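You operate a simulated robot arm through the tools that you are given. There is no shell and no other tool. Be economical: measure what you need, move in short steps, check, and stop when the job is done.

Carry out the task below with a simulated robot arm. There is one attempt and no reset: what you move stays moved.

TASK
Pressure-test the brown coupler to 2 bar and put it back.
Fine: clamp it in the test block, shut the red bleed knob and pump. Open the knob again and unclamp only at 0.0 bar.
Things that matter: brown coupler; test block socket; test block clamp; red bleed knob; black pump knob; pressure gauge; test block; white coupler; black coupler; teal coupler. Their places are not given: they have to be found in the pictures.

It is judged by the outcome, as a careful person would: the job done as asked, and still so three seconds after it is handed in. It fails if anything else is knocked over, pushed out of place, dropped, spilled or broken.

THE ROBOT
A 7-joint arm with a two-finger parallel gripper, fixed in place. Base frame: the origin is at the foot of the arm, x ahead of it, y to its left, z up; the work surface is at about z = 885. Lengths are in mm, angles in degrees, forces in N, time in s.
With the tool pointing down near the work surface it reaches from about 240 to 680 mm from the base axis. Its first joint turns from -66.0 to 66.0 degrees. Payload 2.4 kg.
Tool frame: the origin (TCP) lies between the finger pads and is the grasp point; the fingertips stand 30 mm ahead of it; z points along the fingers, y is the line along which they close. The gripper opens to 94 mm. The fingers are 28 mm wide and 10 mm thick; the gripper's body (50 by 96 mm) begins 55 mm behind the TCP.
Orientation is that of the tool frame in the base frame, as [roll, pitch, yaw] about the fixed x, y, z axes, in that order (R = Rz(yaw) Ry(pitch) Rx(roll)). With the fingers straight down and closing along the base's y, the tool's x points along the base's -x, its y along +y and its z along -z.

THE INTERFACE
- The arm moves only by the tool step_arm. Its argument "motion" is a list of rows, each an object of numbers (a shift or turn left out is 0, a gripper value left out holds the last): "dx", "dy", "dz": the shift along the tool's x, y, z in cm; "wx", "wy", "wz": the turn, a rotation vector about the tool's x, y, z in degrees; "grip": the closure, from 0 (fully open) to 1 (shut). In form: [{"dx": .., "dy": .., "dz": .., "wx": .., "wy": .., "wz": .., "grip": ..}, ...]. A call has 1 to 10 rows; each row shifts and turns the commanded pose from where the row before left it, along the tool's axes as they then stand. A row lasts 0.2 s, in which the tool goes at most 50 mm and 8.6 degrees; a call with a longer step from one row to the next is refused whole, and so is a gripper value outside its range. A pose out of reach is approached as far as the arm can. The call stops where the force on the tool passes 70 N (or 10 N more than at its start, if that is more) or the arm is blocked; 0.2 s more then pass. The fingers move at their own pace (about 153 mm/s each) and stop on an object; they squeeze with about 43 N. The grip force told is the motor's: it shows also when the fingers shut on nothing. Time passes only in rows, and 0.2 s behind the last, so rows that do not move let the fingers close. It gives the time, the measured TCP pose, the force on the tool (base axes), the opening and the grip force at its end, in the units of the frame above (readings bear some noise).
- Cameras (640 x 400 px; columns grow to the right, rows downward): "scene" is fixed at [27.4, 463.5, 1453.5]; the picture's right is [-0.85, -0.52, 0.00], its down [-0.25, 0.41, -0.88] and it looks along [0.46, -0.75, -0.48] (base axes); focal length 356 px, centre (320, 200). "wrist" rides on the gripper at [-37, 0, -58] in the tool frame; the picture's right is [0.00, -1.00, 0.00], its down [0.97, 0.00, -0.24] and it looks along [0.24, 0.00, 0.97] (tool axes); focal length 218 px, centre (320, 200).
- camera(camera): a new picture of that camera. No time passes.
- measure_at(camera, pixels): there is no depth. For up to 12 entries [column, row, z] of the newest picture of that camera ("zoom" is the newest enlarged one), the place [x, y] in the base frame at which the ray of that pixel passes the height z, good to about 2 mm. No time passes.
- close_up(camera, box): a new picture of the part [left, top, right, bottom] of that camera's present view, enlarged. No time passes.
- close_job(): hands the job in; it is judged then, once.

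Work in short steps. Measure before you move; look again where a grasp or a placing could have gone wrong, and mend it. You have 80 turns and 38 pictures in all, the two below and enlarged ones among them. Open the gripper and draw the arm clear of the work before you hand the job in, unless the task says otherwise; then end with one line.

The tools are called after "Request:" as name(argument=value, ...) on one line, values as JSON. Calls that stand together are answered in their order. step_arm: Moves the arm, as the interface text tells. Its arguments: {"type":"object","properties":{"motion":{"type":"array","items":{"type":"object","properties":{"dx":{"type":"number"},"dy":{"type":"number"},"dz":{"type":"number"},"wx":{"type":"number"},"wy":{"type":"number"},"wz":{"type":"number"},"grip":{"type":"number"}}}}},"required":["motion"]} The other tools are called the same way: camera (camera) takes a picture; measure_at (camera, pixels) gives the place at which the rays of pixels pass given heights; close_up (camera, box) takes an enlarged picture of a part of a camera's view; close_job () hands the job in.

At the start:

```text
clock: 0.0
ee_pos: [441.6, -48.2, 1258.1]
orientation: [179.9, 0.1, -180.0]
wrist_force: [0.6, -0.6, 0.6]
opening: 94.0
finger_force: 0.0
```

scene: 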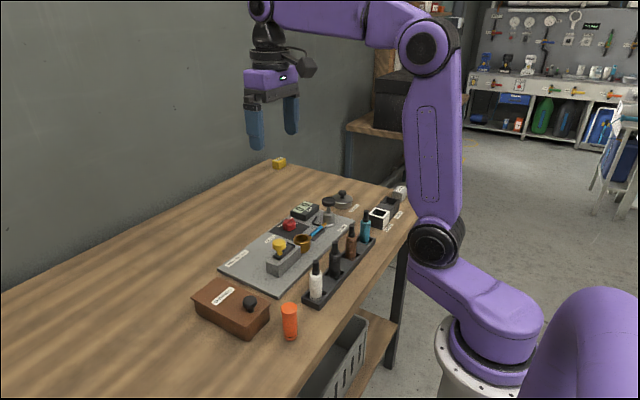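
wrist: 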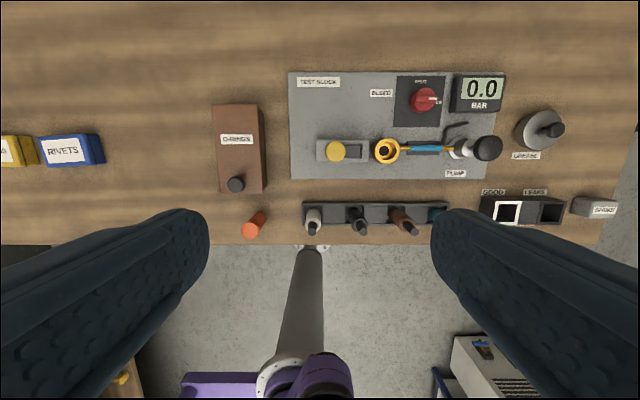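

The wrist view shows the test block (plate at 290-505, 70-180) and the coupler rack (305-450, 200-230). I take enlarged views to see the details.

Request:
close_up(camera="wrist", box=[280, 60, 520, 240])

Request:
close_up(camera="scene", box=[200, 170, 420, 320])

```text
2.22 times, centred on (400, 150) of wrist
```

zoom: 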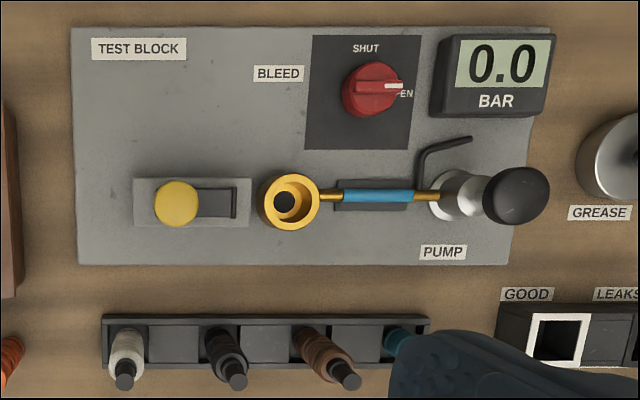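

```text
2.67 times, centred on (310, 245) of scene
```

zoom: 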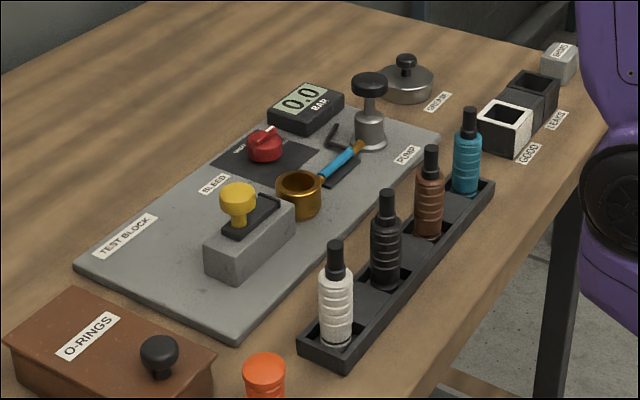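

I measure the key features from both cameras at several heights to triangulate them.

Request:
measure_at(camera="wrist", pixels=[[411.5, 232, 960], [411.5, 232, 1000], [385.7, 150, 910], [385.7, 150, 940], [335.7, 151.4, 930], [335.7, 151.4, 960], [423.6, 99.6, 900], [423.6, 99.6, 930], [488, 147.4, 940], [488, 147.4, 980], [400, 206, 890], [313, 207, 890]])

Request:
measure_at(camera="scene", pixels=[[351.5, 225.5, 960], [351.5, 225.5, 1000], [302, 237.5, 910], [302, 237.5, 940], [279, 241, 930], [279, 241, 960], [289.3, 223.6, 900], [289.3, 223.6, 930], [328.6, 200, 940], [328.6, 200, 980], [350, 257, 890], [315.5, 297, 890]])

```text
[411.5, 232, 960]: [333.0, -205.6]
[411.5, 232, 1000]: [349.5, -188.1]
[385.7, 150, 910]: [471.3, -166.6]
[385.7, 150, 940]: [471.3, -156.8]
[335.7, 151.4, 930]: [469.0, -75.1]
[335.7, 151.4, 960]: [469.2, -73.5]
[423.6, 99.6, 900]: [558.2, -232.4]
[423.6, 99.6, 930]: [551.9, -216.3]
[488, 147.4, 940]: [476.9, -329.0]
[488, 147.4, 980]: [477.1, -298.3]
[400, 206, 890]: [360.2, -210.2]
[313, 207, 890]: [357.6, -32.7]
```

```text
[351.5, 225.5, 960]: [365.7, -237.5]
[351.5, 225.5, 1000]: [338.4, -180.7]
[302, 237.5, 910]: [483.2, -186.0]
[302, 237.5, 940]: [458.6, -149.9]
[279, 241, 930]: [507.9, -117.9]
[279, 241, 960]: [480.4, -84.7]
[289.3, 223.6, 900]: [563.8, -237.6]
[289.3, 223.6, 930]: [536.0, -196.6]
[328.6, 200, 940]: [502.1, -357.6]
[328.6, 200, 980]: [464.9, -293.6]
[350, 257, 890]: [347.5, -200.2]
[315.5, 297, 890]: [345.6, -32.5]
```

Triangulated roughly: brown cap top (346,-192,991), socket (471,-160,~928), clamp knob (469,-73,971), bleed (556,-228,~910), pump (477,-304,972). I move to a lower point over the bench for a better view.

Request:
step_arm(motion=[{"dx": -1, "dy": -4, "dz": 4}, {"dx": 0, "dy": -4, "dz": 3}, {"dx": 0, "dy": -4, "dz": 3}, {}])

Request:
camera(camera="wrist")

```text
refused: row 1 steps farther than a row can; nothing moved
```

```text
33 pictures are left
```

wrist: 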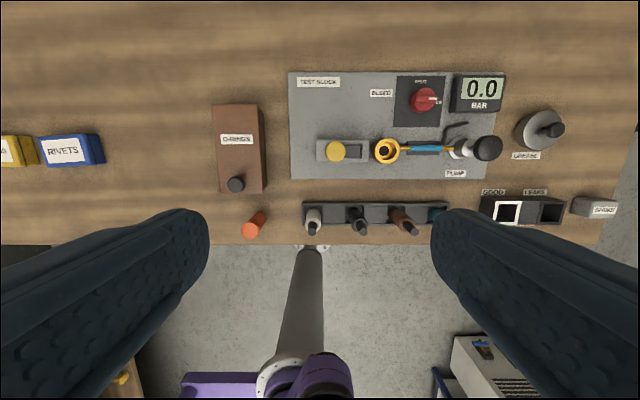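

The first row was too long; I repeat with shorter steps.

Request:
step_arm(motion=[{"dy": -3, "dz": 3}, {"dy": -3, "dz": 3}, {"dy": -3, "dz": 3}, {"dy": -3, "dz": 2}, {}])

Request:
camera(camera="wrist")

```text
clock: 1.2
ee_pos: [443.1, -168.5, 1146.8]
orientation: [-180.0, 0.0, -180.0]
wrist_force: [-0.2, 0.0, 0.0]
opening: 94.0
finger_force: 0.0
```

```text
32 pictures are left
```

wrist: 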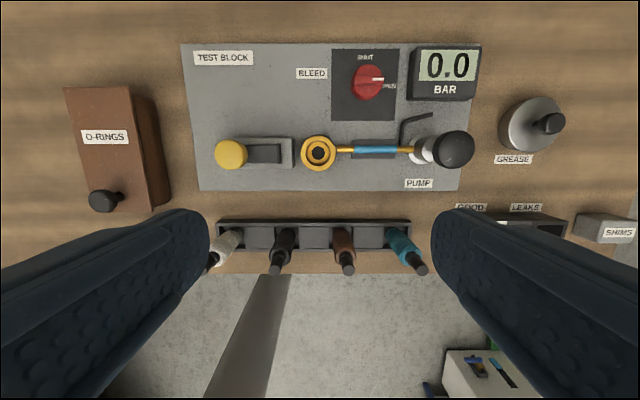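

Clear view. I measure the new pixels: brown cap top (349,268), socket (318,153), clamp knob (231,155), bleed (368,83), pump top (454,149).

Request:
measure_at(camera="wrist", pixels=[[349, 269, 990], [349, 269, 980], [318, 153, 925], [230.5, 155, 970], [369, 83, 910], [369, 83, 920], [456, 148, 972], [343, 224, 890], [280, 269, 990], [420, 269, 990], [295, 153, 925], [264, 153, 925]])

Request:
close_up(camera="scene", box=[255, 200, 345, 285])

Request:
close_up(camera="scene", box=[295, 205, 385, 310])

```text
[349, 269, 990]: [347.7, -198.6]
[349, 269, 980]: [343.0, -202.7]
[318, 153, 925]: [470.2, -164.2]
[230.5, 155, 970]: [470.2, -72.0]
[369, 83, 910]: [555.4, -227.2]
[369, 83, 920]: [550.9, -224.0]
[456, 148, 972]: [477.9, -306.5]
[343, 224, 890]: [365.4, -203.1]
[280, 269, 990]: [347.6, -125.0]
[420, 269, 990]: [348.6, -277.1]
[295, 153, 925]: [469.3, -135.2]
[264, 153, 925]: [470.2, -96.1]
```

```text
4.71 times, centred on (300, 242) of scene
```

zoom: 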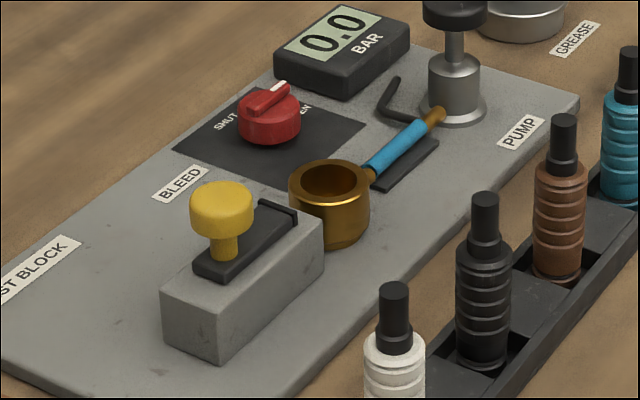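

```text
3.81 times, centred on (340, 258) of scene
```

zoom: 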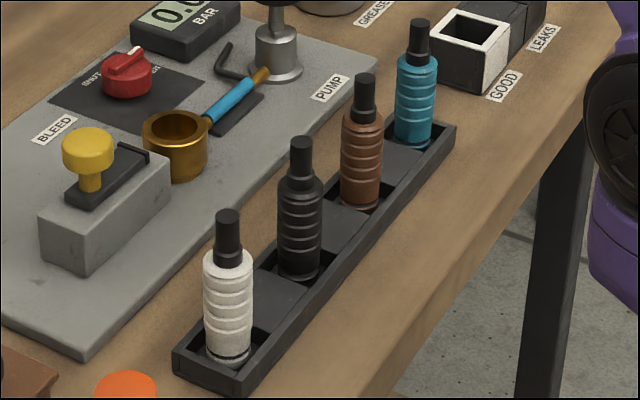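

Plan: the brown coupler stands at about (348,-199) with neck top at 990. I'll grip it with fingers closing along x, so they stay clear of the clamp at the socket. Moving above it and turning +90.

Request:
step_arm(motion=[{"dx": 4, "dy": -1}, {"dx": 4, "dy": -1}, {"dx": 1.5, "dy": -1}, {"wz": 8.5}, {"wz": 8.5}, {"wz": 8.5}, {"wz": 8.5}, {"wz": 8.5}, {"wz": 8.5}, {"wz": 8.5}])

Request:
step_arm(motion=[{"wz": 8.5}, {"wz": 8.5}, {"wz": 8.5}, {"wz": 5}, {"dz": 4}, {"dz": 4}, {}])

Request:
camera(camera="wrist")

```text
clock: 3.4
ee_pos: [345.5, -197.9, 1148.6]
orientation: [-179.9, 0.1, 120.3]
wrist_force: [-0.1, -0.1, 0.0]
opening: 93.9
finger_force: 0.1
```

```text
clock: 5.0
ee_pos: [346.7, -196.4, 1066.6]
orientation: [180.0, 0.0, 90.0]
wrist_force: [0.7, 0.1, 0.0]
opening: 93.9
finger_force: 0.1
```

```text
29 pictures are left
```

wrist: 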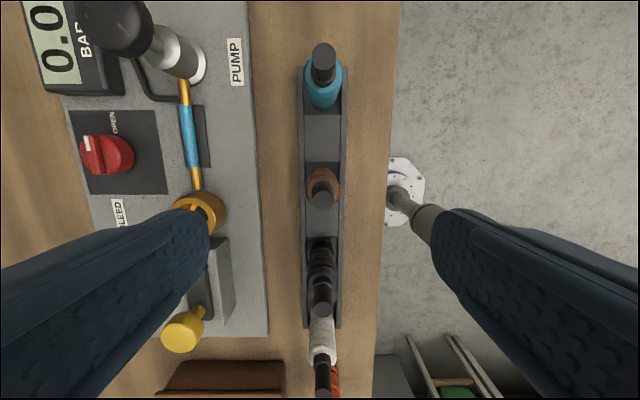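

The brown coupler is at (322,190) in the rack. I measure its neck top and body centre, and other heights.

Request:
measure_at(camera="wrist", pixels=[[323, 200, 990], [323, 55, 990], [322, 309, 990], [322, 184, 960], [305, 190, 890], [344, 190, 890], [182, 334, 970], [200, 213, 925]])

Request:
close_up(camera="wrist", box=[250, 130, 400, 250])

```text
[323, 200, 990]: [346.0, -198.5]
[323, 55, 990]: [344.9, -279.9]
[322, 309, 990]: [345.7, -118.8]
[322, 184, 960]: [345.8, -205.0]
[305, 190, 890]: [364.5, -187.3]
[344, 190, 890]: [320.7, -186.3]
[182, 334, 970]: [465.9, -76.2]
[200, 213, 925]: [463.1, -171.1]
```

```text
3.33 times, centred on (325, 190) of wrist
```

zoom: 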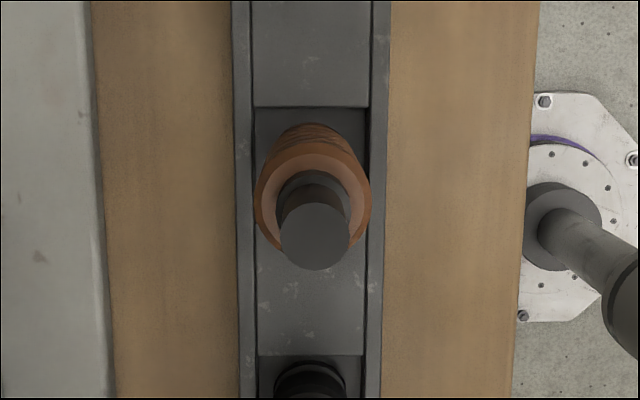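

Coupler axis about (345.5,-199.5). Descend to TCP z≈961 and close.

Request:
step_arm(motion=[{"dx": -0.3, "dy": -0.1, "dz": 3}, {"dz": 3}, {"dz": 3}, {"dz": 1.5}, {}, {"grip": 1}, {"grip": 1}, {"grip": 1}])

Request:
close_up(camera="scene", box=[265, 170, 415, 300])

```text
clock: 6.8
ee_pos: [347.2, -201.3, 960.5]
orientation: [-180.0, 0.0, 90.0]
wrist_force: [0.0, 0.1, -0.5]
opening: 26.2
finger_force: 43.4
```

```text
3.08 times, centred on (340, 235) of scene
```

zoom: 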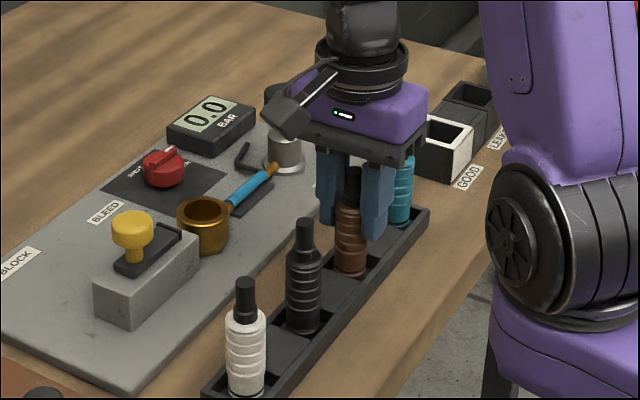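

Holding the coupler (26.2 mm). I lift it and move to the side of the socket to measure the socket.

Request:
step_arm(motion=[{"dz": -3}, {"dz": -3}, {"dz": -4}, {"dz": -2}, {"dy": 4}, {"dy": 4}, {}])

Request:
camera(camera="wrist")

```text
clock: 8.4
ee_pos: [425.3, -197.9, 1082.3]
orientation: [-180.0, 0.0, 90.0]
wrist_force: [-0.9, -0.1, -0.5]
opening: 26.6
finger_force: 43.2
```

```text
26 pictures are left
```

wrist: 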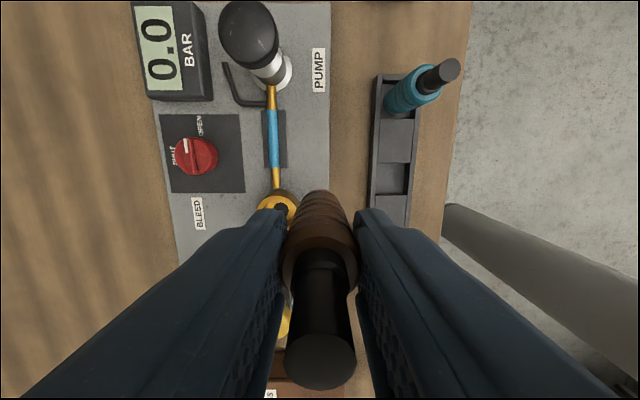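

The held coupler hides the socket. I shift +y so that the socket comes under the camera.

Request:
step_arm(motion=[{"dx": 3.5, "dy": 2}, {"dx": 3.5, "dy": 2}, {}])

Request:
close_up(camera="wrist", box=[200, 0, 440, 220])

```text
clock: 9.2
ee_pos: [465.6, -127.8, 1080.8]
orientation: [180.0, 0.0, 89.9]
wrist_force: [0.1, -1.0, -1.0]
opening: 25.9
finger_force: 42.8
```

```text
1.82 times, centred on (320, 110) of wrist
```

zoom: 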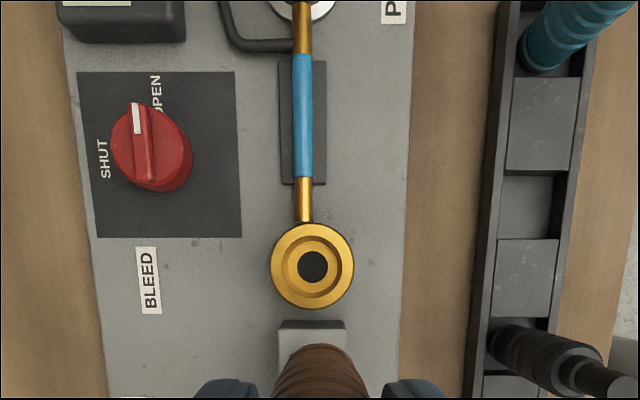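

The socket is clearly visible at zoom (312,265). I measure it, with the bleed knob, the clamp end and the plate.

Request:
measure_at(camera="zoom", pixels=[[312, 265, 925], [312, 265, 930], [313, 267, 905], [271, 265, 925], [354, 265, 925], [288, 267, 905], [342, 267, 905], [145, 145, 915], [145, 145, 925], [160, 157, 895], [312, 320, 940]])

```text
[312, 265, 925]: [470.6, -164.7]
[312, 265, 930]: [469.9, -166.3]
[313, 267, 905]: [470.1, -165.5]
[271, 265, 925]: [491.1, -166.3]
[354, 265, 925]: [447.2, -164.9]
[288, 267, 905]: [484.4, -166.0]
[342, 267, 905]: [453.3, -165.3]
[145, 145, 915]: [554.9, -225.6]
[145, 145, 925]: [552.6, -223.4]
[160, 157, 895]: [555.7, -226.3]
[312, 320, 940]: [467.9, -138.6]
```

Socket centre ≈ (470,-165). Move above it, lower to TCP 1010, and check readings.

Request:
step_arm(motion=[{"dx": -3.7, "dy": 0.4}, {"dz": 3}, {"dz": 3}, {}])

Request:
step_arm(motion=[{}])

Request:
close_up(camera="scene", box=[245, 170, 365, 290])

Request:
camera(camera="wrist")

```text
clock: 10.2
ee_pos: [472.2, -165.7, 1020.7]
orientation: [180.0, 0.0, 90.0]
wrist_force: [-0.4, -0.6, -0.6]
opening: 26.3
finger_force: 42.9
```

```text
clock: 10.6
ee_pos: [471.1, -166.6, 1021.2]
orientation: [-179.9, 0.0, 90.0]
wrist_force: [-0.2, -1.0, -0.1]
opening: 26.1
finger_force: 43.2
```

```text
3.33 times, centred on (305, 230) of scene
```

zoom: 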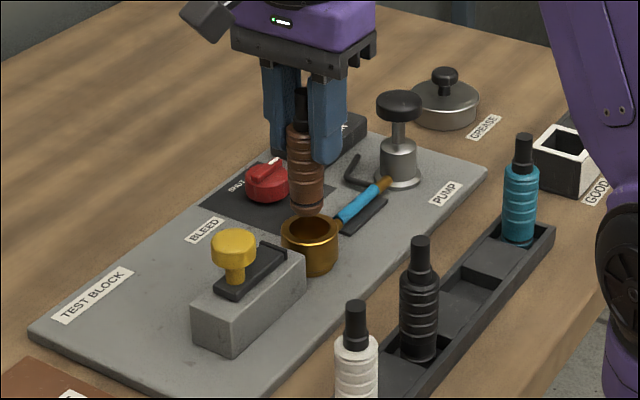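

```text
23 pictures are left
```

wrist: 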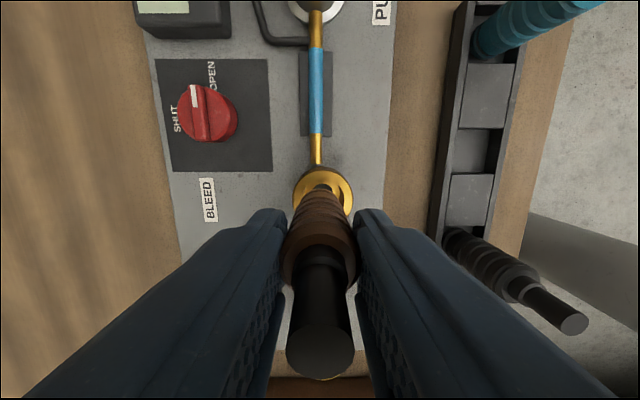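

Coupler and socket line up. Lowering gently into the socket.

Request:
step_arm(motion=[{"dx": 0.1, "dy": -0.1, "dz": 1}, {"dz": 1}, {"dz": 0.7}, {"dz": 0.5}, {"dz": 0.5}, {}])

Request:
close_up(camera="scene", box=[245, 170, 365, 290])

```text
clock: 12.0
ee_pos: [469.2, -167.0, 984.6]
orientation: [-180.0, 0.0, 90.0]
wrist_force: [0.4, 0.0, 0.4]
opening: 26.2
finger_force: 43.1
```

```text
3.33 times, centred on (305, 230) of scene
```

zoom: 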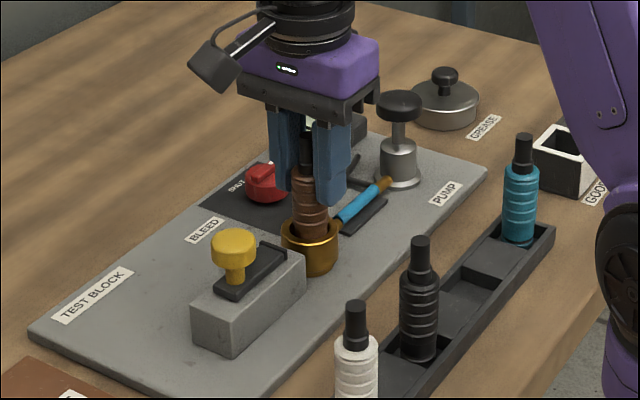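

It is entering the socket without force. I continue in 4 mm steps until the floor is felt.

Request:
step_arm(motion=[{"dz": 0.4}, {"dz": 0.4}, {"dz": 0.3}, {}])

Request:
step_arm(motion=[{"dz": 0.3}, {}])

```text
clock: 12.7
ee_pos: [470.3, -167.4, 983.0]
orientation: [179.4, 0.3, 90.0]
wrist_force: [-1.1, -0.9, 13.1]
opening: 25.8
finger_force: 43.6
stopped in row 3: the force on the tool passed its limit (the readings are from after the stop); the commanded pose is now the measured one
```

```text
clock: 13.3
ee_pos: [470.1, -168.2, 981.7]
orientation: [179.3, 0.4, 89.9]
wrist_force: [-13.0, 2.7, 61.7]
opening: 26.0
finger_force: 43.2
```

Contact at TCP z≈983. I relieve the force and look whether it sits on the floor or on the rim.

Request:
step_arm(motion=[{"dz": -0.3}, {}])

Request:
close_up(camera="scene", box=[280, 200, 330, 260])

Request:
close_up(camera="wrist", box=[260, 120, 390, 230])

```text
clock: 13.9
ee_pos: [470.9, -168.2, 982.8]
orientation: [179.5, 0.3, 90.0]
wrist_force: [3.5, -2.3, 28.3]
opening: 25.6
finger_force: 43.4
```

```text
6.67 times, centred on (305, 230) of scene
```

zoom: 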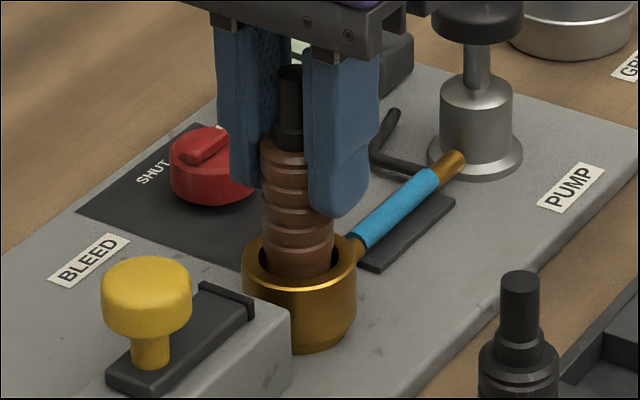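

```text
3.64 times, centred on (325, 175) of wrist
```

zoom: 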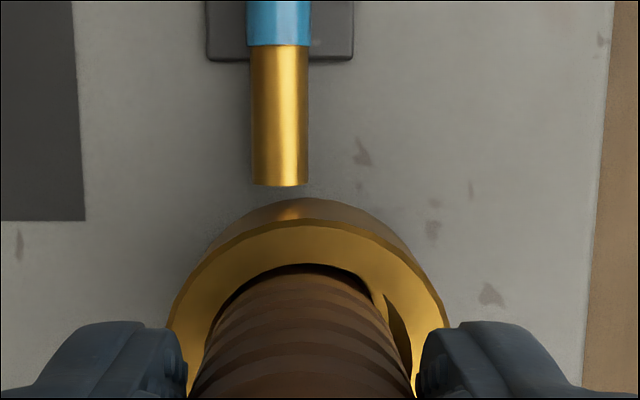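

The coupler is in the rim but pressed against the -y wall, with a gap at the -x and +y side. I raise 4 mm, straighten the tilt, shift +y 2.5 mm and -x 1 mm, and try again.

Request:
step_arm(motion=[{"dz": -0.4}, {"dz": -0.2, "wx": 0.3, "wy": 0.5}, {}])

Request:
step_arm(motion=[{"dx": 0.25, "dy": -0.1}, {}])

Request:
close_up(camera="wrist", box=[260, 120, 390, 230])

```text
clock: 14.7
ee_pos: [468.9, -166.7, 987.3]
orientation: [-179.8, -0.5, 90.2]
wrist_force: [0.6, 0.6, -0.1]
opening: 26.1
finger_force: 42.7
```

```text
clock: 15.3
ee_pos: [468.1, -166.2, 987.7]
orientation: [-180.0, -0.3, 90.0]
wrist_force: [0.0, -1.4, -0.6]
opening: 26.2
finger_force: 42.9
```

```text
3.64 times, centred on (325, 175) of wrist
```

zoom: 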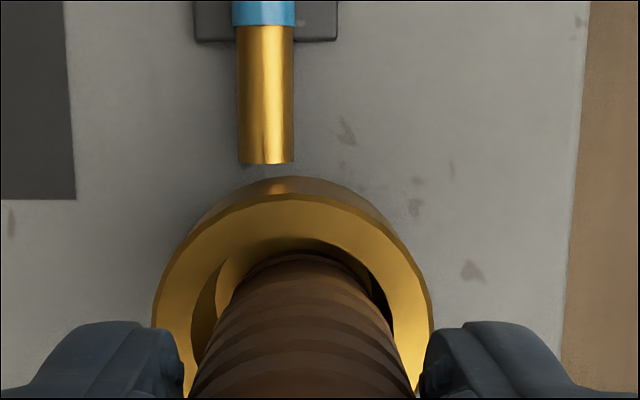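

The coupler bottom is now about 20 px (≈2-3 mm) right (-x) of the socket axis. Shift +x 2 mm and +y 1 mm, then lower softly.

Request:
step_arm(motion=[{"dx": 0.1, "dy": 0.2}, {}])

Request:
close_up(camera="wrist", box=[260, 120, 390, 230])

```text
clock: 15.9
ee_pos: [471.0, -164.3, 988.2]
orientation: [179.9, -0.3, 90.0]
wrist_force: [-1.1, -4.3, -0.5]
opening: 26.3
finger_force: 43.2
```

```text
3.64 times, centred on (325, 175) of wrist
```

zoom: 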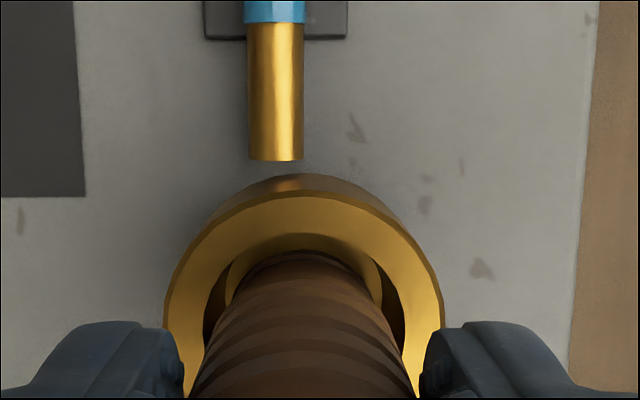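

Now symmetric in x; a -4 N y force suggests it just touches the +y wall. Back 0.7 mm in y and lower.

Request:
step_arm(motion=[{"dx": -0.07}, {"dz": 0.3}, {"dz": 0.3}, {}])

Request:
step_arm(motion=[{"dz": 0.3}, {}])

```text
clock: 16.9
ee_pos: [470.1, -165.0, 982.1]
orientation: [179.7, -0.2, 90.0]
wrist_force: [-6.5, -2.9, 25.6]
opening: 26.2
finger_force: 42.9
```

```text
clock: 17.5
ee_pos: [470.7, -166.1, 981.7]
orientation: [179.6, -0.1, 90.0]
wrist_force: [-15.1, -0.6, 63.8]
opening: 25.7
finger_force: 43.0
```

Same stop at 982 when centred: this is the seat. I relieve the pressure, open the gripper and look.

Request:
step_arm(motion=[{"dz": -0.4}, {}])

Request:
step_arm(motion=[{"grip": 0.55}, {}, {}])

Request:
close_up(camera="scene", box=[270, 190, 340, 260])

```text
clock: 18.1
ee_pos: [471.1, -165.7, 982.8]
orientation: [179.8, -0.3, 90.0]
wrist_force: [0.9, -2.2, 23.2]
opening: 25.3
finger_force: 43.6
```

```text
clock: 18.9
ee_pos: [469.6, -164.3, 981.9]
orientation: [-180.0, -0.3, 89.9]
wrist_force: [-0.2, 0.2, -0.3]
opening: 42.1
finger_force: 0.1
```

```text
5.71 times, centred on (305, 225) of scene
```

zoom: 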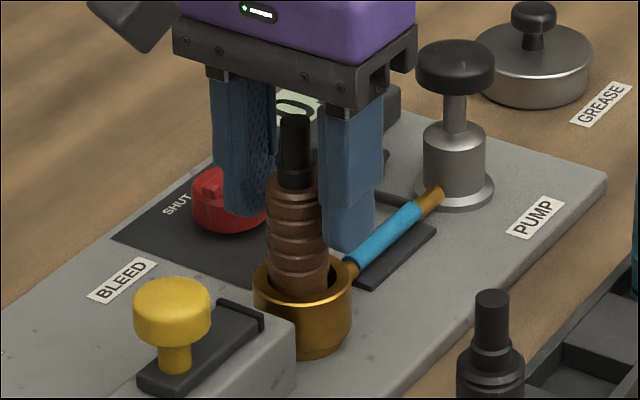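

The coupler stands in the socket. I rise straight up and look from above, opening stays.

Request:
step_arm(motion=[{"dz": -3}, {"dz": -4}, {"dz": -4}, {"dx": 4, "dy": -1}, {"dx": 4}, {}])

Request:
camera(camera="wrist")

```text
clock: 20.3
ee_pos: [461.0, -86.7, 1096.0]
orientation: [180.0, -0.3, 90.1]
wrist_force: [0.2, 0.6, -0.6]
opening: 42.4
finger_force: 0.1
```

```text
16 pictures are left
```

wrist: 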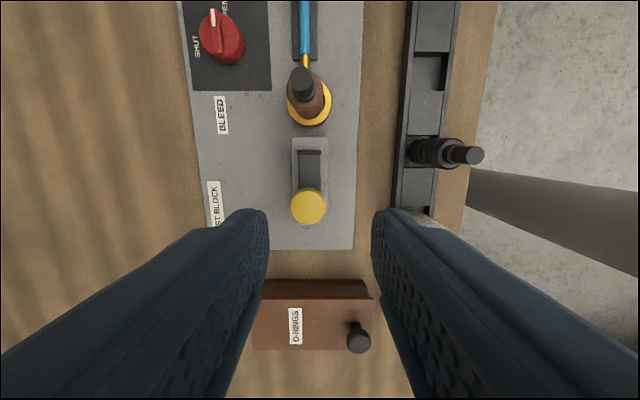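

Coupler sits upright in the ring (302,95); clamp knob at (308,206). I measure both, then turn 180° so the wrist camera will be on the side away from the coupler when I slide the clamp.

Request:
measure_at(camera="wrist", pixels=[[308, 207, 970], [302, 84, 1012], [310, 152, 950], [310, 182, 950], [296, 137, 940], [328, 137, 940]])

Request:
step_arm(motion=[{"wz": -8.5}, {"wz": -8.5}, {"wz": -8.5}, {"wz": -8.5}, {"wz": -8.5}, {"wz": -8.5}, {"wz": -8.5}, {"wz": -8.5}, {"wz": -8.5}, {"wz": -8.5}])

Request:
step_arm(motion=[{"wz": -8.5}, {"wz": -8.5}, {"wz": -8.5}, {"wz": -8.5}, {"wz": -8.5}, {"wz": -8.5}, {"wz": -8.5}, {"wz": -8.5}, {"wz": -8.5}, {"wz": -8.5}])

Request:
step_arm(motion=[{"wz": -10}, {}])

```text
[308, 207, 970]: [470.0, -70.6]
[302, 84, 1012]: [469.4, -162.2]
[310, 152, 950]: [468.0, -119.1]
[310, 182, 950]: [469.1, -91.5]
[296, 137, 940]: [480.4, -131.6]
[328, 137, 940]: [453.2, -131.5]
```

```text
clock: 22.5
ee_pos: [461.7, -85.5, 1092.7]
orientation: [179.7, 0.0, 175.3]
wrist_force: [0.0, 1.0, 0.4]
opening: 42.5
finger_force: 0.1
```

```text
clock: 24.7
ee_pos: [461.5, -84.8, 1093.6]
orientation: [180.0, 0.4, -99.9]
wrist_force: [0.5, 0.5, 0.8]
opening: 42.4
finger_force: 0.0
```

```text
refused: row 1 steps farther than a row can; nothing moved
```

Rotation works. Finish the turn, move over the clamp knob (470,-71) and lower to TCP ≈983.

Request:
step_arm(motion=[{"wz": -8.5}, {"wz": -1.4}, {"dx": -1.4, "dy": -0.85}, {"dz": 4}, {"dz": 4}, {}])

Request:
camera(camera="wrist")

```text
clock: 26.1
ee_pos: [468.7, -70.3, 1011.8]
orientation: [180.0, 0.3, -90.1]
wrist_force: [-0.4, 0.3, -0.2]
opening: 42.0
finger_force: 0.0
```

```text
15 pictures are left
```

wrist: 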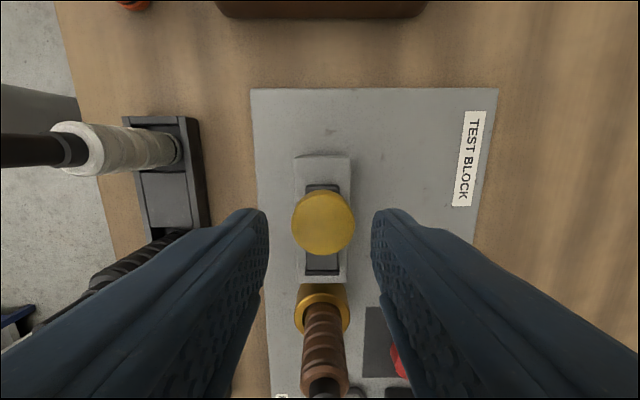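

Knob centred between the fingers. Lower 29 mm and grip.

Request:
step_arm(motion=[{"dz": 1.5}, {"dz": 1.4}, {}, {"grip": 1}, {"grip": 1}, {}])

```text
clock: 27.5
ee_pos: [470.4, -70.5, 983.0]
orientation: [-179.8, 0.4, -90.2]
wrist_force: [6.4, -0.2, -5.4]
opening: 30.9
finger_force: 44.8
```

Gripped (30.9 mm knob). Slide it toward the socket (-y) in small steps.

Request:
step_arm(motion=[{"dx": 0.8}, {"dx": 0.8}, {"dx": 0.8}, {"dx": 0.6}, {}])

Request:
camera(camera="wrist")

```text
clock: 28.7
ee_pos: [470.0, -100.1, 985.3]
orientation: [179.9, 0.4, -90.2]
wrist_force: [10.6, 3.5, -29.6]
opening: 30.7
finger_force: 44.4
```

```text
14 pictures are left
```

wrist: 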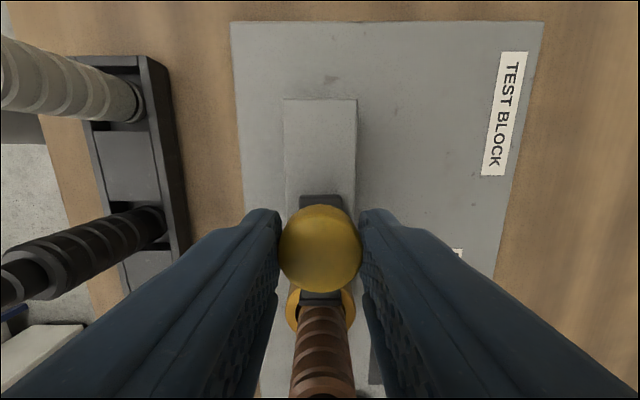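

The slide follows; its jaw nears the coupler. Continue, easing z down 2 mm, until it meets resistance.

Request:
step_arm(motion=[{"dz": 0.2, "dx": 0.4}, {"dx": 0.5}, {"dx": 0.4}, {}])

```text
clock: 29.7
ee_pos: [469.9, -107.8, 982.7]
orientation: [-179.9, 0.5, -89.8]
wrist_force: [-1.2, 35.3, 7.0]
opening: 31.1
finger_force: 44.6
```

A resistance of 35 N at y≈-108. I relieve it, release and rise to see the state.

Request:
step_arm(motion=[{"dx": -0.4}, {"grip": 0.55}, {}, {"dz": -3}, {"dz": -4}, {"dz": -4}, {}])

Request:
close_up(camera="scene", box=[265, 190, 345, 270])

```text
clock: 31.3
ee_pos: [468.5, -111.8, 1091.8]
orientation: [-180.0, 0.3, -90.1]
wrist_force: [0.4, 0.3, -0.2]
opening: 42.3
finger_force: 0.1
```

```text
5.00 times, centred on (305, 230) of scene
```

zoom: 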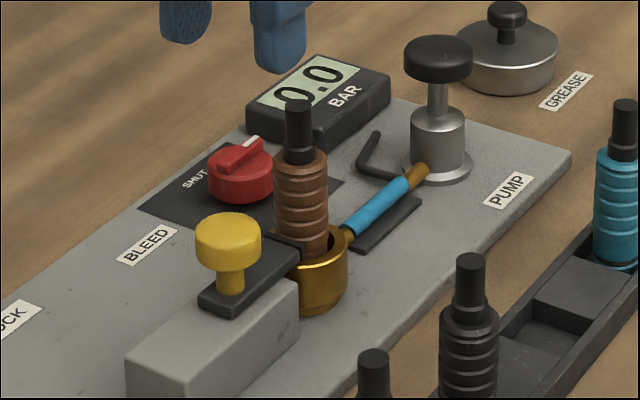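

The jaw is home against the coupler. Now to the bleed knob at about (555,-226): move over it, then turn back to yaw 90.

Request:
step_arm(motion=[{"dx": 2.85, "dy": -2.16}, {"dx": 2.85, "dy": -2.16}, {"dx": 2.85, "dy": -2.16}, {"dx": 2.85, "dy": -2.16}, {"wz": 8.5}, {"wz": 8.5}, {"wz": 8.5}, {"wz": 8.5}, {"wz": 8.5}, {"wz": 8.5}])

Request:
step_arm(motion=[{"wz": 8.5}, {"wz": 8.5}, {"wz": 8.5}, {"wz": 8.5}, {"wz": 8.5}, {"wz": 8.5}, {"wz": 8.5}, {"wz": 8.5}, {"wz": 8.5}, {"wz": 8.5}])

Request:
step_arm(motion=[{"wz": 8.5}, {"wz": 8.5}, {"wz": 8.5}, {"wz": 8.5}, {"wz": 8.5}, {"wz": 1.5}, {}])

Request:
camera(camera="wrist")

```text
clock: 33.5
ee_pos: [555.5, -224.8, 1092.3]
orientation: [179.9, 0.2, -141.3]
wrist_force: [-0.7, 0.6, 0.5]
opening: 42.3
finger_force: 0.1
```

```text
clock: 35.7
ee_pos: [555.7, -224.6, 1092.1]
orientation: [179.8, -0.1, 133.7]
wrist_force: [-0.4, 0.7, -1.0]
opening: 42.3
finger_force: 0.1
```

```text
clock: 37.3
ee_pos: [555.1, -224.4, 1091.3]
orientation: [180.0, -0.3, 89.9]
wrist_force: [0.0, -0.2, -0.3]
opening: 42.3
finger_force: 0.1
```

```text
12 pictures are left
```

wrist: 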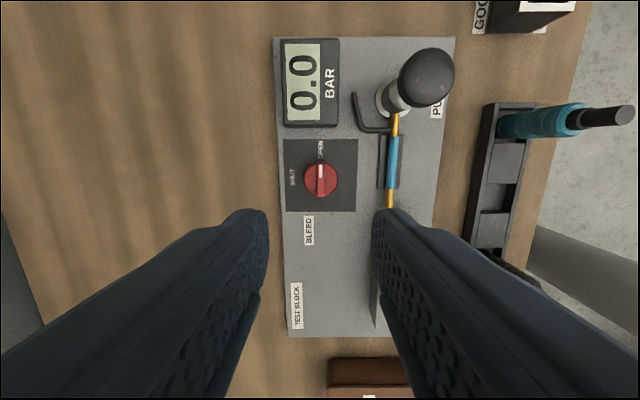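

Bleed knob at (321,180); measure it and the pump knob.

Request:
measure_at(camera="wrist", pixels=[[321, 180, 905], [321, 180, 920], [304, 181, 905], [338, 181, 905], [427, 77, 972], [310, 82, 915]])

```text
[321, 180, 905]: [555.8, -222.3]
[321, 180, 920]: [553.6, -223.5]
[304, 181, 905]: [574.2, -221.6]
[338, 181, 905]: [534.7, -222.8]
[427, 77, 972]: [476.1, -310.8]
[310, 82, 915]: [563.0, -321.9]
```

Knob centre ≈ (554.7,-224), about 38 mm wide. Open wider and lower to TCP z≈932, watching force.

Request:
step_arm(motion=[{"dz": 4, "grip": 0.3}, {"dz": 4}, {"dz": 3}, {"dz": 2}, {"dz": 1.5}, {"dz": 1}, {}])

Request:
close_up(camera="scene", box=[250, 170, 350, 260])

```text
clock: 38.9
ee_pos: [554.5, -223.5, 936.0]
orientation: [180.0, -0.3, 89.8]
wrist_force: [-0.3, 0.2, -0.6]
opening: 65.8
finger_force: 0.1
```

```text
4.44 times, centred on (300, 215) of scene
```

zoom: 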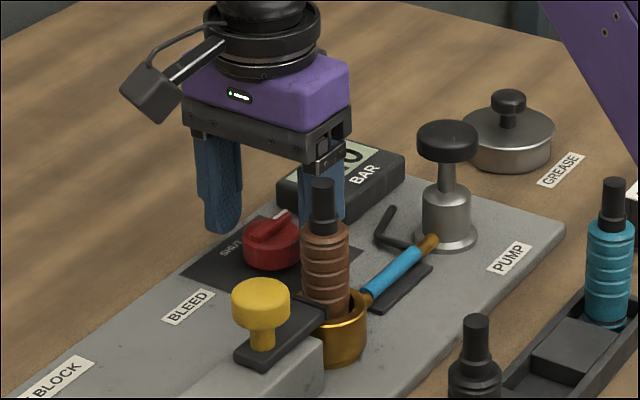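

Before turning I check the height and reach of the box on the gripper's side (zoom (155,122)), since it swings past the coupler.

Request:
measure_at(camera="zoom", pixels=[[155, 122, 980], [155, 122, 1000], [155, 122, 1020], [155, 122, 1040], [125, 92, 1020], [125, 92, 1040]])

```text
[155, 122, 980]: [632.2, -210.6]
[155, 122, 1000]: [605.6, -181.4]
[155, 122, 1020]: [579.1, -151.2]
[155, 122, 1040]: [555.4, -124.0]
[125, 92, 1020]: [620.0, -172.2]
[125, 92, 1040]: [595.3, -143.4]
```

The box's underside is around z 1025-1035, above the coupler top (1012), and mostly outside its reach. Lower 5 mm and grip the knob.

Request:
step_arm(motion=[{"dz": 0.5}, {}, {"grip": 1}, {"grip": 1}, {}])

```text
clock: 40.1
ee_pos: [555.6, -224.1, 931.1]
orientation: [180.0, -0.3, 89.9]
wrist_force: [5.1, -1.6, -5.2]
opening: 37.6
finger_force: 45.0
```

Gripped at 37.6 mm (the round body). Turn from OPEN (-y) to SHUT (+x): counter-clockwise from above, 90°.

Request:
step_arm(motion=[{"wz": -8}, {"wz": -8}, {"wz": -8}, {"wz": -8}, {"wz": -8}, {"wz": -8}, {}])

Request:
step_arm(motion=[{"wz": -8}, {"wz": -8}, {"wz": -8}, {"wz": -8}, {"wz": -8}, {"wz": -2}, {}])

Request:
close_up(camera="scene", box=[250, 170, 350, 260])

```text
clock: 41.7
ee_pos: [554.6, -223.6, 931.6]
orientation: [179.8, -0.3, 137.9]
wrist_force: [-5.7, -5.6, -1.1]
opening: 37.8
finger_force: 44.4
```

```text
clock: 43.3
ee_pos: [552.6, -223.9, 930.9]
orientation: [179.6, -0.2, 179.9]
wrist_force: [-19.0, -11.1, -10.5]
opening: 37.7
finger_force: 45.3
```

```text
4.44 times, centred on (300, 215) of scene
```

zoom: 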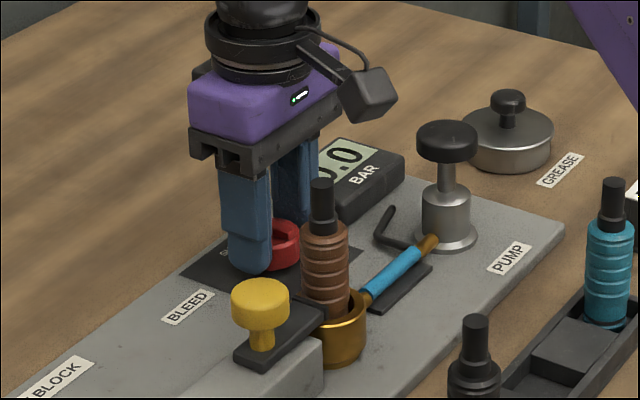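

Turned. Release, rise, and check the knob with the wrist camera.

Request:
step_arm(motion=[{"grip": 0.3}, {}, {"dz": -4}, {"dz": -4}, {"dz": -4}, {"dz": -3}, {}])

Request:
camera(camera="wrist")

```text
clock: 44.9
ee_pos: [554.7, -225.1, 1080.9]
orientation: [179.7, 0.0, 179.9]
wrist_force: [-0.5, 0.2, -0.3]
opening: 65.9
finger_force: 0.1
```

```text
9 pictures are left
```

wrist: 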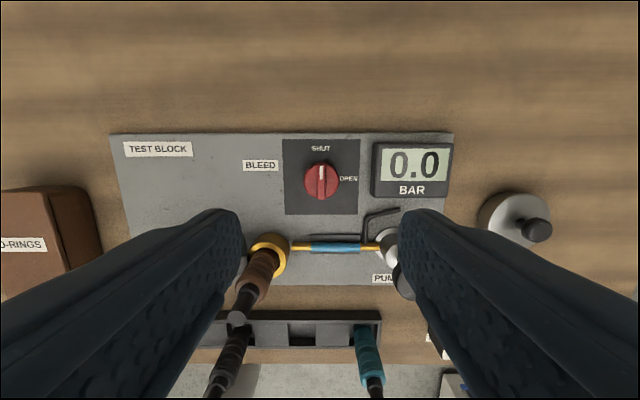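

Bleed knob points to SHUT (320,170), gauge 0.0. Now go to the pump knob (477,-307), lower around its head and grip it.

Request:
step_arm(motion=[{"dx": 2.6, "dy": -2.75}, {"dx": 2.6, "dy": -2.75}, {"dx": 2.6, "dy": -2.7}, {"dz": 4}, {"dz": 3}, {"dz": 2}, {"dz": 0.8}, {}, {"grip": 1}, {"grip": 1}])

Request:
camera(camera="wrist")

```text
clock: 47.1
ee_pos: [476.3, -309.8, 982.8]
orientation: [-179.9, 0.4, 179.5]
wrist_force: [6.8, -29.5, -5.8]
opening: 38.5
finger_force: 45.3
```

```text
8 pictures are left
```

wrist: 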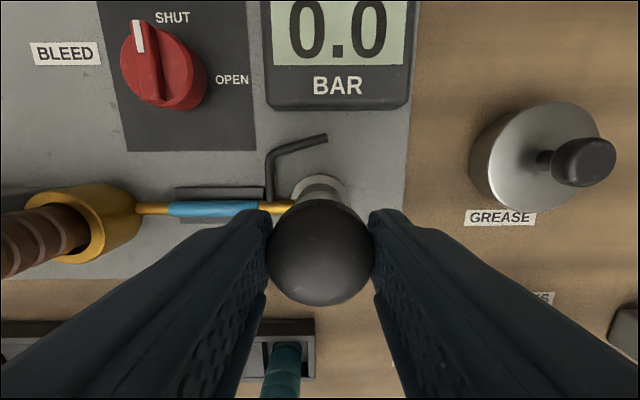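

Knob held, gauge visible at top. There is a side force of -29 N in y, so I ease 2.5 mm to -y, then press down one stroke gently.

Request:
step_arm(motion=[{"dy": -0.25}, {}, {"dz": 0.5}, {"dz": 0.5}, {"dz": 0.5}, {}])

```text
clock: 48.5
ee_pos: [478.6, -311.0, 969.0]
orientation: [179.9, 0.2, 179.8]
wrist_force: [3.1, -24.3, 4.7]
opening: 38.7
finger_force: 45.0
```

It moves down freely. Continue to the end of the stroke.

Request:
step_arm(motion=[{"dy": -0.1, "dz": 0.4}, {"dz": 0.4}, {"dz": 0.4}, {}])

Request:
camera(camera="wrist")

```text
clock: 49.5
ee_pos: [477.0, -310.4, 958.0]
orientation: [179.8, 0.2, 179.9]
wrist_force: [-9.6, -12.4, 33.7]
opening: 38.6
finger_force: 45.3
```

```text
7 pictures are left
```

wrist: 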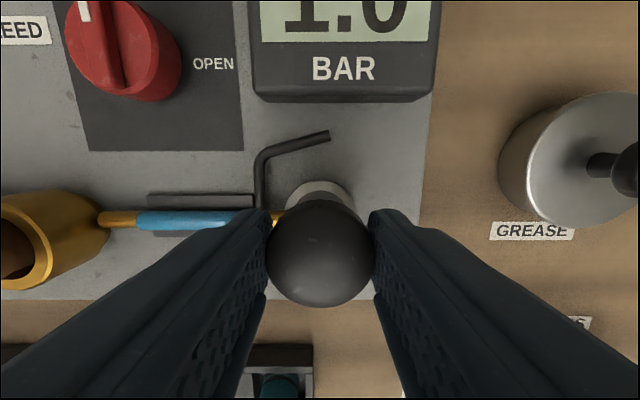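

Gauge reads 1.0 bar after one full stroke (bottom at ≈958). Raise back to the top and make a second stroke.

Request:
step_arm(motion=[{"dz": -0.7}, {"dz": -0.7}, {"dz": -0.7}, {"dz": -0.5}, {}])

Request:
step_arm(motion=[{"dz": 0.6}, {"dz": 0.6}, {"dz": 0.6}, {"dz": 0.4}, {"dz": 0.4}, {}])

Request:
camera(camera="wrist")

```text
clock: 50.7
ee_pos: [478.3, -309.4, 983.5]
orientation: [179.7, 0.2, 179.9]
wrist_force: [3.1, -17.3, 0.7]
opening: 38.4
finger_force: 45.4
```

```text
clock: 52.1
ee_pos: [478.7, -309.4, 957.7]
orientation: [179.8, 0.2, 179.9]
wrist_force: [-7.9, -8.1, 33.5]
opening: 38.4
finger_force: 44.4
```

```text
6 pictures are left
```

wrist: 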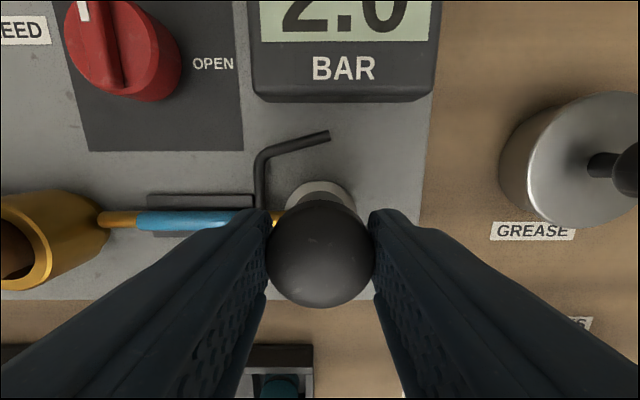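

2.0 bar reached. Hold briefly, raise the knob to its rest height, release and go up toward the bleed knob.

Request:
step_arm(motion=[{}, {}, {"dz": -0.7}, {"dz": -0.7}, {"dz": -0.7}, {"dz": -0.4}, {}, {"grip": 0.3}, {}])

Request:
step_arm(motion=[{"dz": -4}, {"dz": -4}, {"dz": -2}, {"dx": -2.6, "dy": 2.85}, {"dx": -2.6, "dy": 2.85}, {"dx": -2.5, "dy": 2.8}, {}])

```text
clock: 54.1
ee_pos: [476.3, -309.5, 980.2]
orientation: [179.6, -0.1, 179.9]
wrist_force: [0.1, 0.8, -0.7]
opening: 65.7
finger_force: 0.1
```

```text
clock: 55.7
ee_pos: [554.6, -223.3, 1081.5]
orientation: [179.7, 0.1, 179.8]
wrist_force: [-0.3, -0.1, 0.5]
opening: 66.0
finger_force: 0.0
```

Over the bleed knob. Lower to 931, grip, and turn back clockwise 90° to OPEN.

Request:
step_arm(motion=[{"dz": 4}, {"dz": 4}, {"dz": 3}, {"dz": 2}, {"dz": 1.5}, {"dz": 0.5}, {}, {"grip": 1}, {"grip": 1}, {}])

Request:
step_arm(motion=[{"wz": 8}, {"wz": 8}, {"wz": 8}, {"wz": 8}, {"wz": 8}, {"wz": 8}, {}])

Request:
step_arm(motion=[{"wz": 8}, {"wz": 8}, {"wz": 8}, {"wz": 8}, {"wz": 8}, {"wz": 2}, {}])

Request:
step_arm(motion=[{"grip": 0.3}, {}, {"dz": -4}, {"dz": -4}, {"dz": -4}, {"dz": -3}, {}])

Request:
camera(camera="wrist")

```text
clock: 57.9
ee_pos: [554.9, -224.8, 931.9]
orientation: [179.8, 0.0, 179.9]
wrist_force: [1.1, -8.0, -7.4]
opening: 37.9
finger_force: 44.9
```

```text
clock: 59.5
ee_pos: [555.5, -225.1, 931.7]
orientation: [179.7, 0.0, 131.7]
wrist_force: [12.8, -19.1, -5.4]
opening: 37.6
finger_force: 45.3
```

```text
clock: 61.1
ee_pos: [554.9, -225.5, 931.3]
orientation: [179.9, -0.2, 89.8]
wrist_force: [6.3, -19.9, 3.4]
opening: 37.6
finger_force: 44.3
```

```text
clock: 62.7
ee_pos: [556.1, -226.3, 1083.8]
orientation: [-180.0, -0.4, 89.8]
wrist_force: [0.1, 0.3, -0.5]
opening: 65.9
finger_force: 0.0
```

```text
5 pictures are left
```

wrist: 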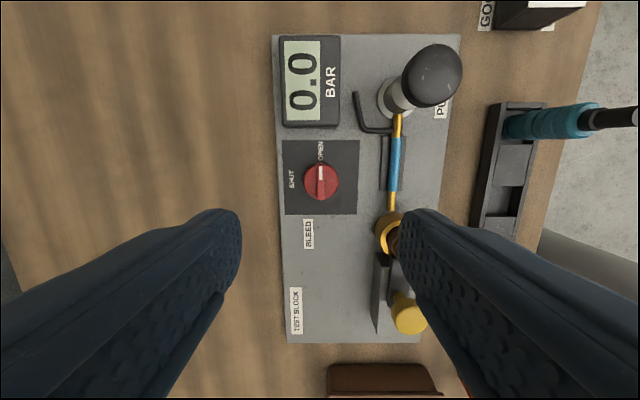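

Knob at OPEN and gauge 0.0. Now unclamp: go over the clamp knob (470,-109), lower, grip and slide it back +y.

Request:
step_arm(motion=[{"dx": 2.95, "dy": -2.15}, {"dx": 2.95, "dy": -2.15}, {"dx": 2.95, "dy": -2.15}, {"dx": 2.85, "dy": -2.15}, {"dz": 4}, {"dz": 3}, {"dz": 2}, {"dz": 1}, {}])

Request:
step_arm(motion=[{"grip": 1}, {"grip": 1}, {}])

```text
clock: 64.7
ee_pos: [467.2, -105.7, 981.5]
orientation: [-179.9, -0.3, 89.8]
wrist_force: [-0.3, 0.4, 0.0]
opening: 65.7
finger_force: 0.1
```

```text
clock: 65.5
ee_pos: [469.6, -105.7, 981.7]
orientation: [179.6, -0.3, 89.9]
wrist_force: [17.9, 0.0, -9.8]
opening: 31.2
finger_force: 45.4
```

Gripped (31.2 mm). Slide back +y about 37 mm.

Request:
step_arm(motion=[{"dy": 0.2, "dx": 0.4}, {"dx": 0.8}, {"dx": 0.8}, {"dx": 0.8}, {"dx": 0.6}, {}])

Request:
step_arm(motion=[{"dx": 0.3}, {}])

```text
clock: 66.9
ee_pos: [469.3, -73.6, 982.9]
orientation: [-179.8, -0.2, 89.7]
wrist_force: [6.3, -15.4, -24.2]
opening: 31.0
finger_force: 45.0
```

```text
clock: 67.5
ee_pos: [469.8, -74.4, 981.6]
orientation: [-179.9, -0.1, 89.7]
wrist_force: [-2.7, -31.8, -14.1]
opening: 31.0
finger_force: 45.0
```

End stop reached. Release, rise and check with one picture.

Request:
step_arm(motion=[{"dx": -0.3}, {"grip": 0.3}, {}, {"dz": -4}, {"dz": -4}, {"dz": -3.5}, {}])

Request:
camera(camera="wrist")

```text
clock: 69.1
ee_pos: [470.3, -72.8, 1096.2]
orientation: [179.9, -0.4, 89.9]
wrist_force: [-1.2, 1.1, -0.2]
opening: 65.9
finger_force: 0.1
```

```text
4 pictures are left
```

wrist: 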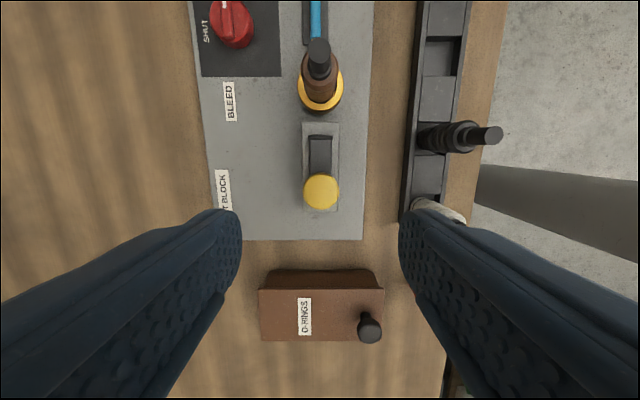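

Clamp is open, coupler upright. Measure the coupler top (318,55) and the pocket.

Request:
measure_at(camera="wrist", pixels=[[318.5, 48, 1012], [320, 88, 928], [437, 38, 898], [437, 75, 898], [420, 57, 898], [461, 57, 898]])

```text
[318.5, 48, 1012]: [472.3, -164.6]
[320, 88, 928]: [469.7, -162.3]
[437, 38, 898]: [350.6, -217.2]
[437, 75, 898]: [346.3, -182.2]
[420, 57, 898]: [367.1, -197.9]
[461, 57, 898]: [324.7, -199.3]
```

Coupler axis ≈ (471,-164.7). Move over it, lower to TCP 982 and grip.

Request:
step_arm(motion=[{"dx": -4}, {"dx": -4}, {"dx": -1.2}, {"dz": 4}, {"dz": 4}, {"dz": 2}, {"dz": 1.3}, {}, {"grip": 1}, {"grip": 1}])

Request:
step_arm(motion=[{}, {}])

```text
clock: 71.3
ee_pos: [471.8, -167.5, 983.6]
orientation: [180.0, -0.3, 89.8]
wrist_force: [-0.4, -0.4, 3.9]
opening: 26.6
finger_force: 43.0
```

```text
clock: 71.9
ee_pos: [471.2, -167.5, 982.5]
orientation: [179.9, -0.2, 89.9]
wrist_force: [0.5, -1.1, 4.5]
opening: 26.2
finger_force: 42.8
```

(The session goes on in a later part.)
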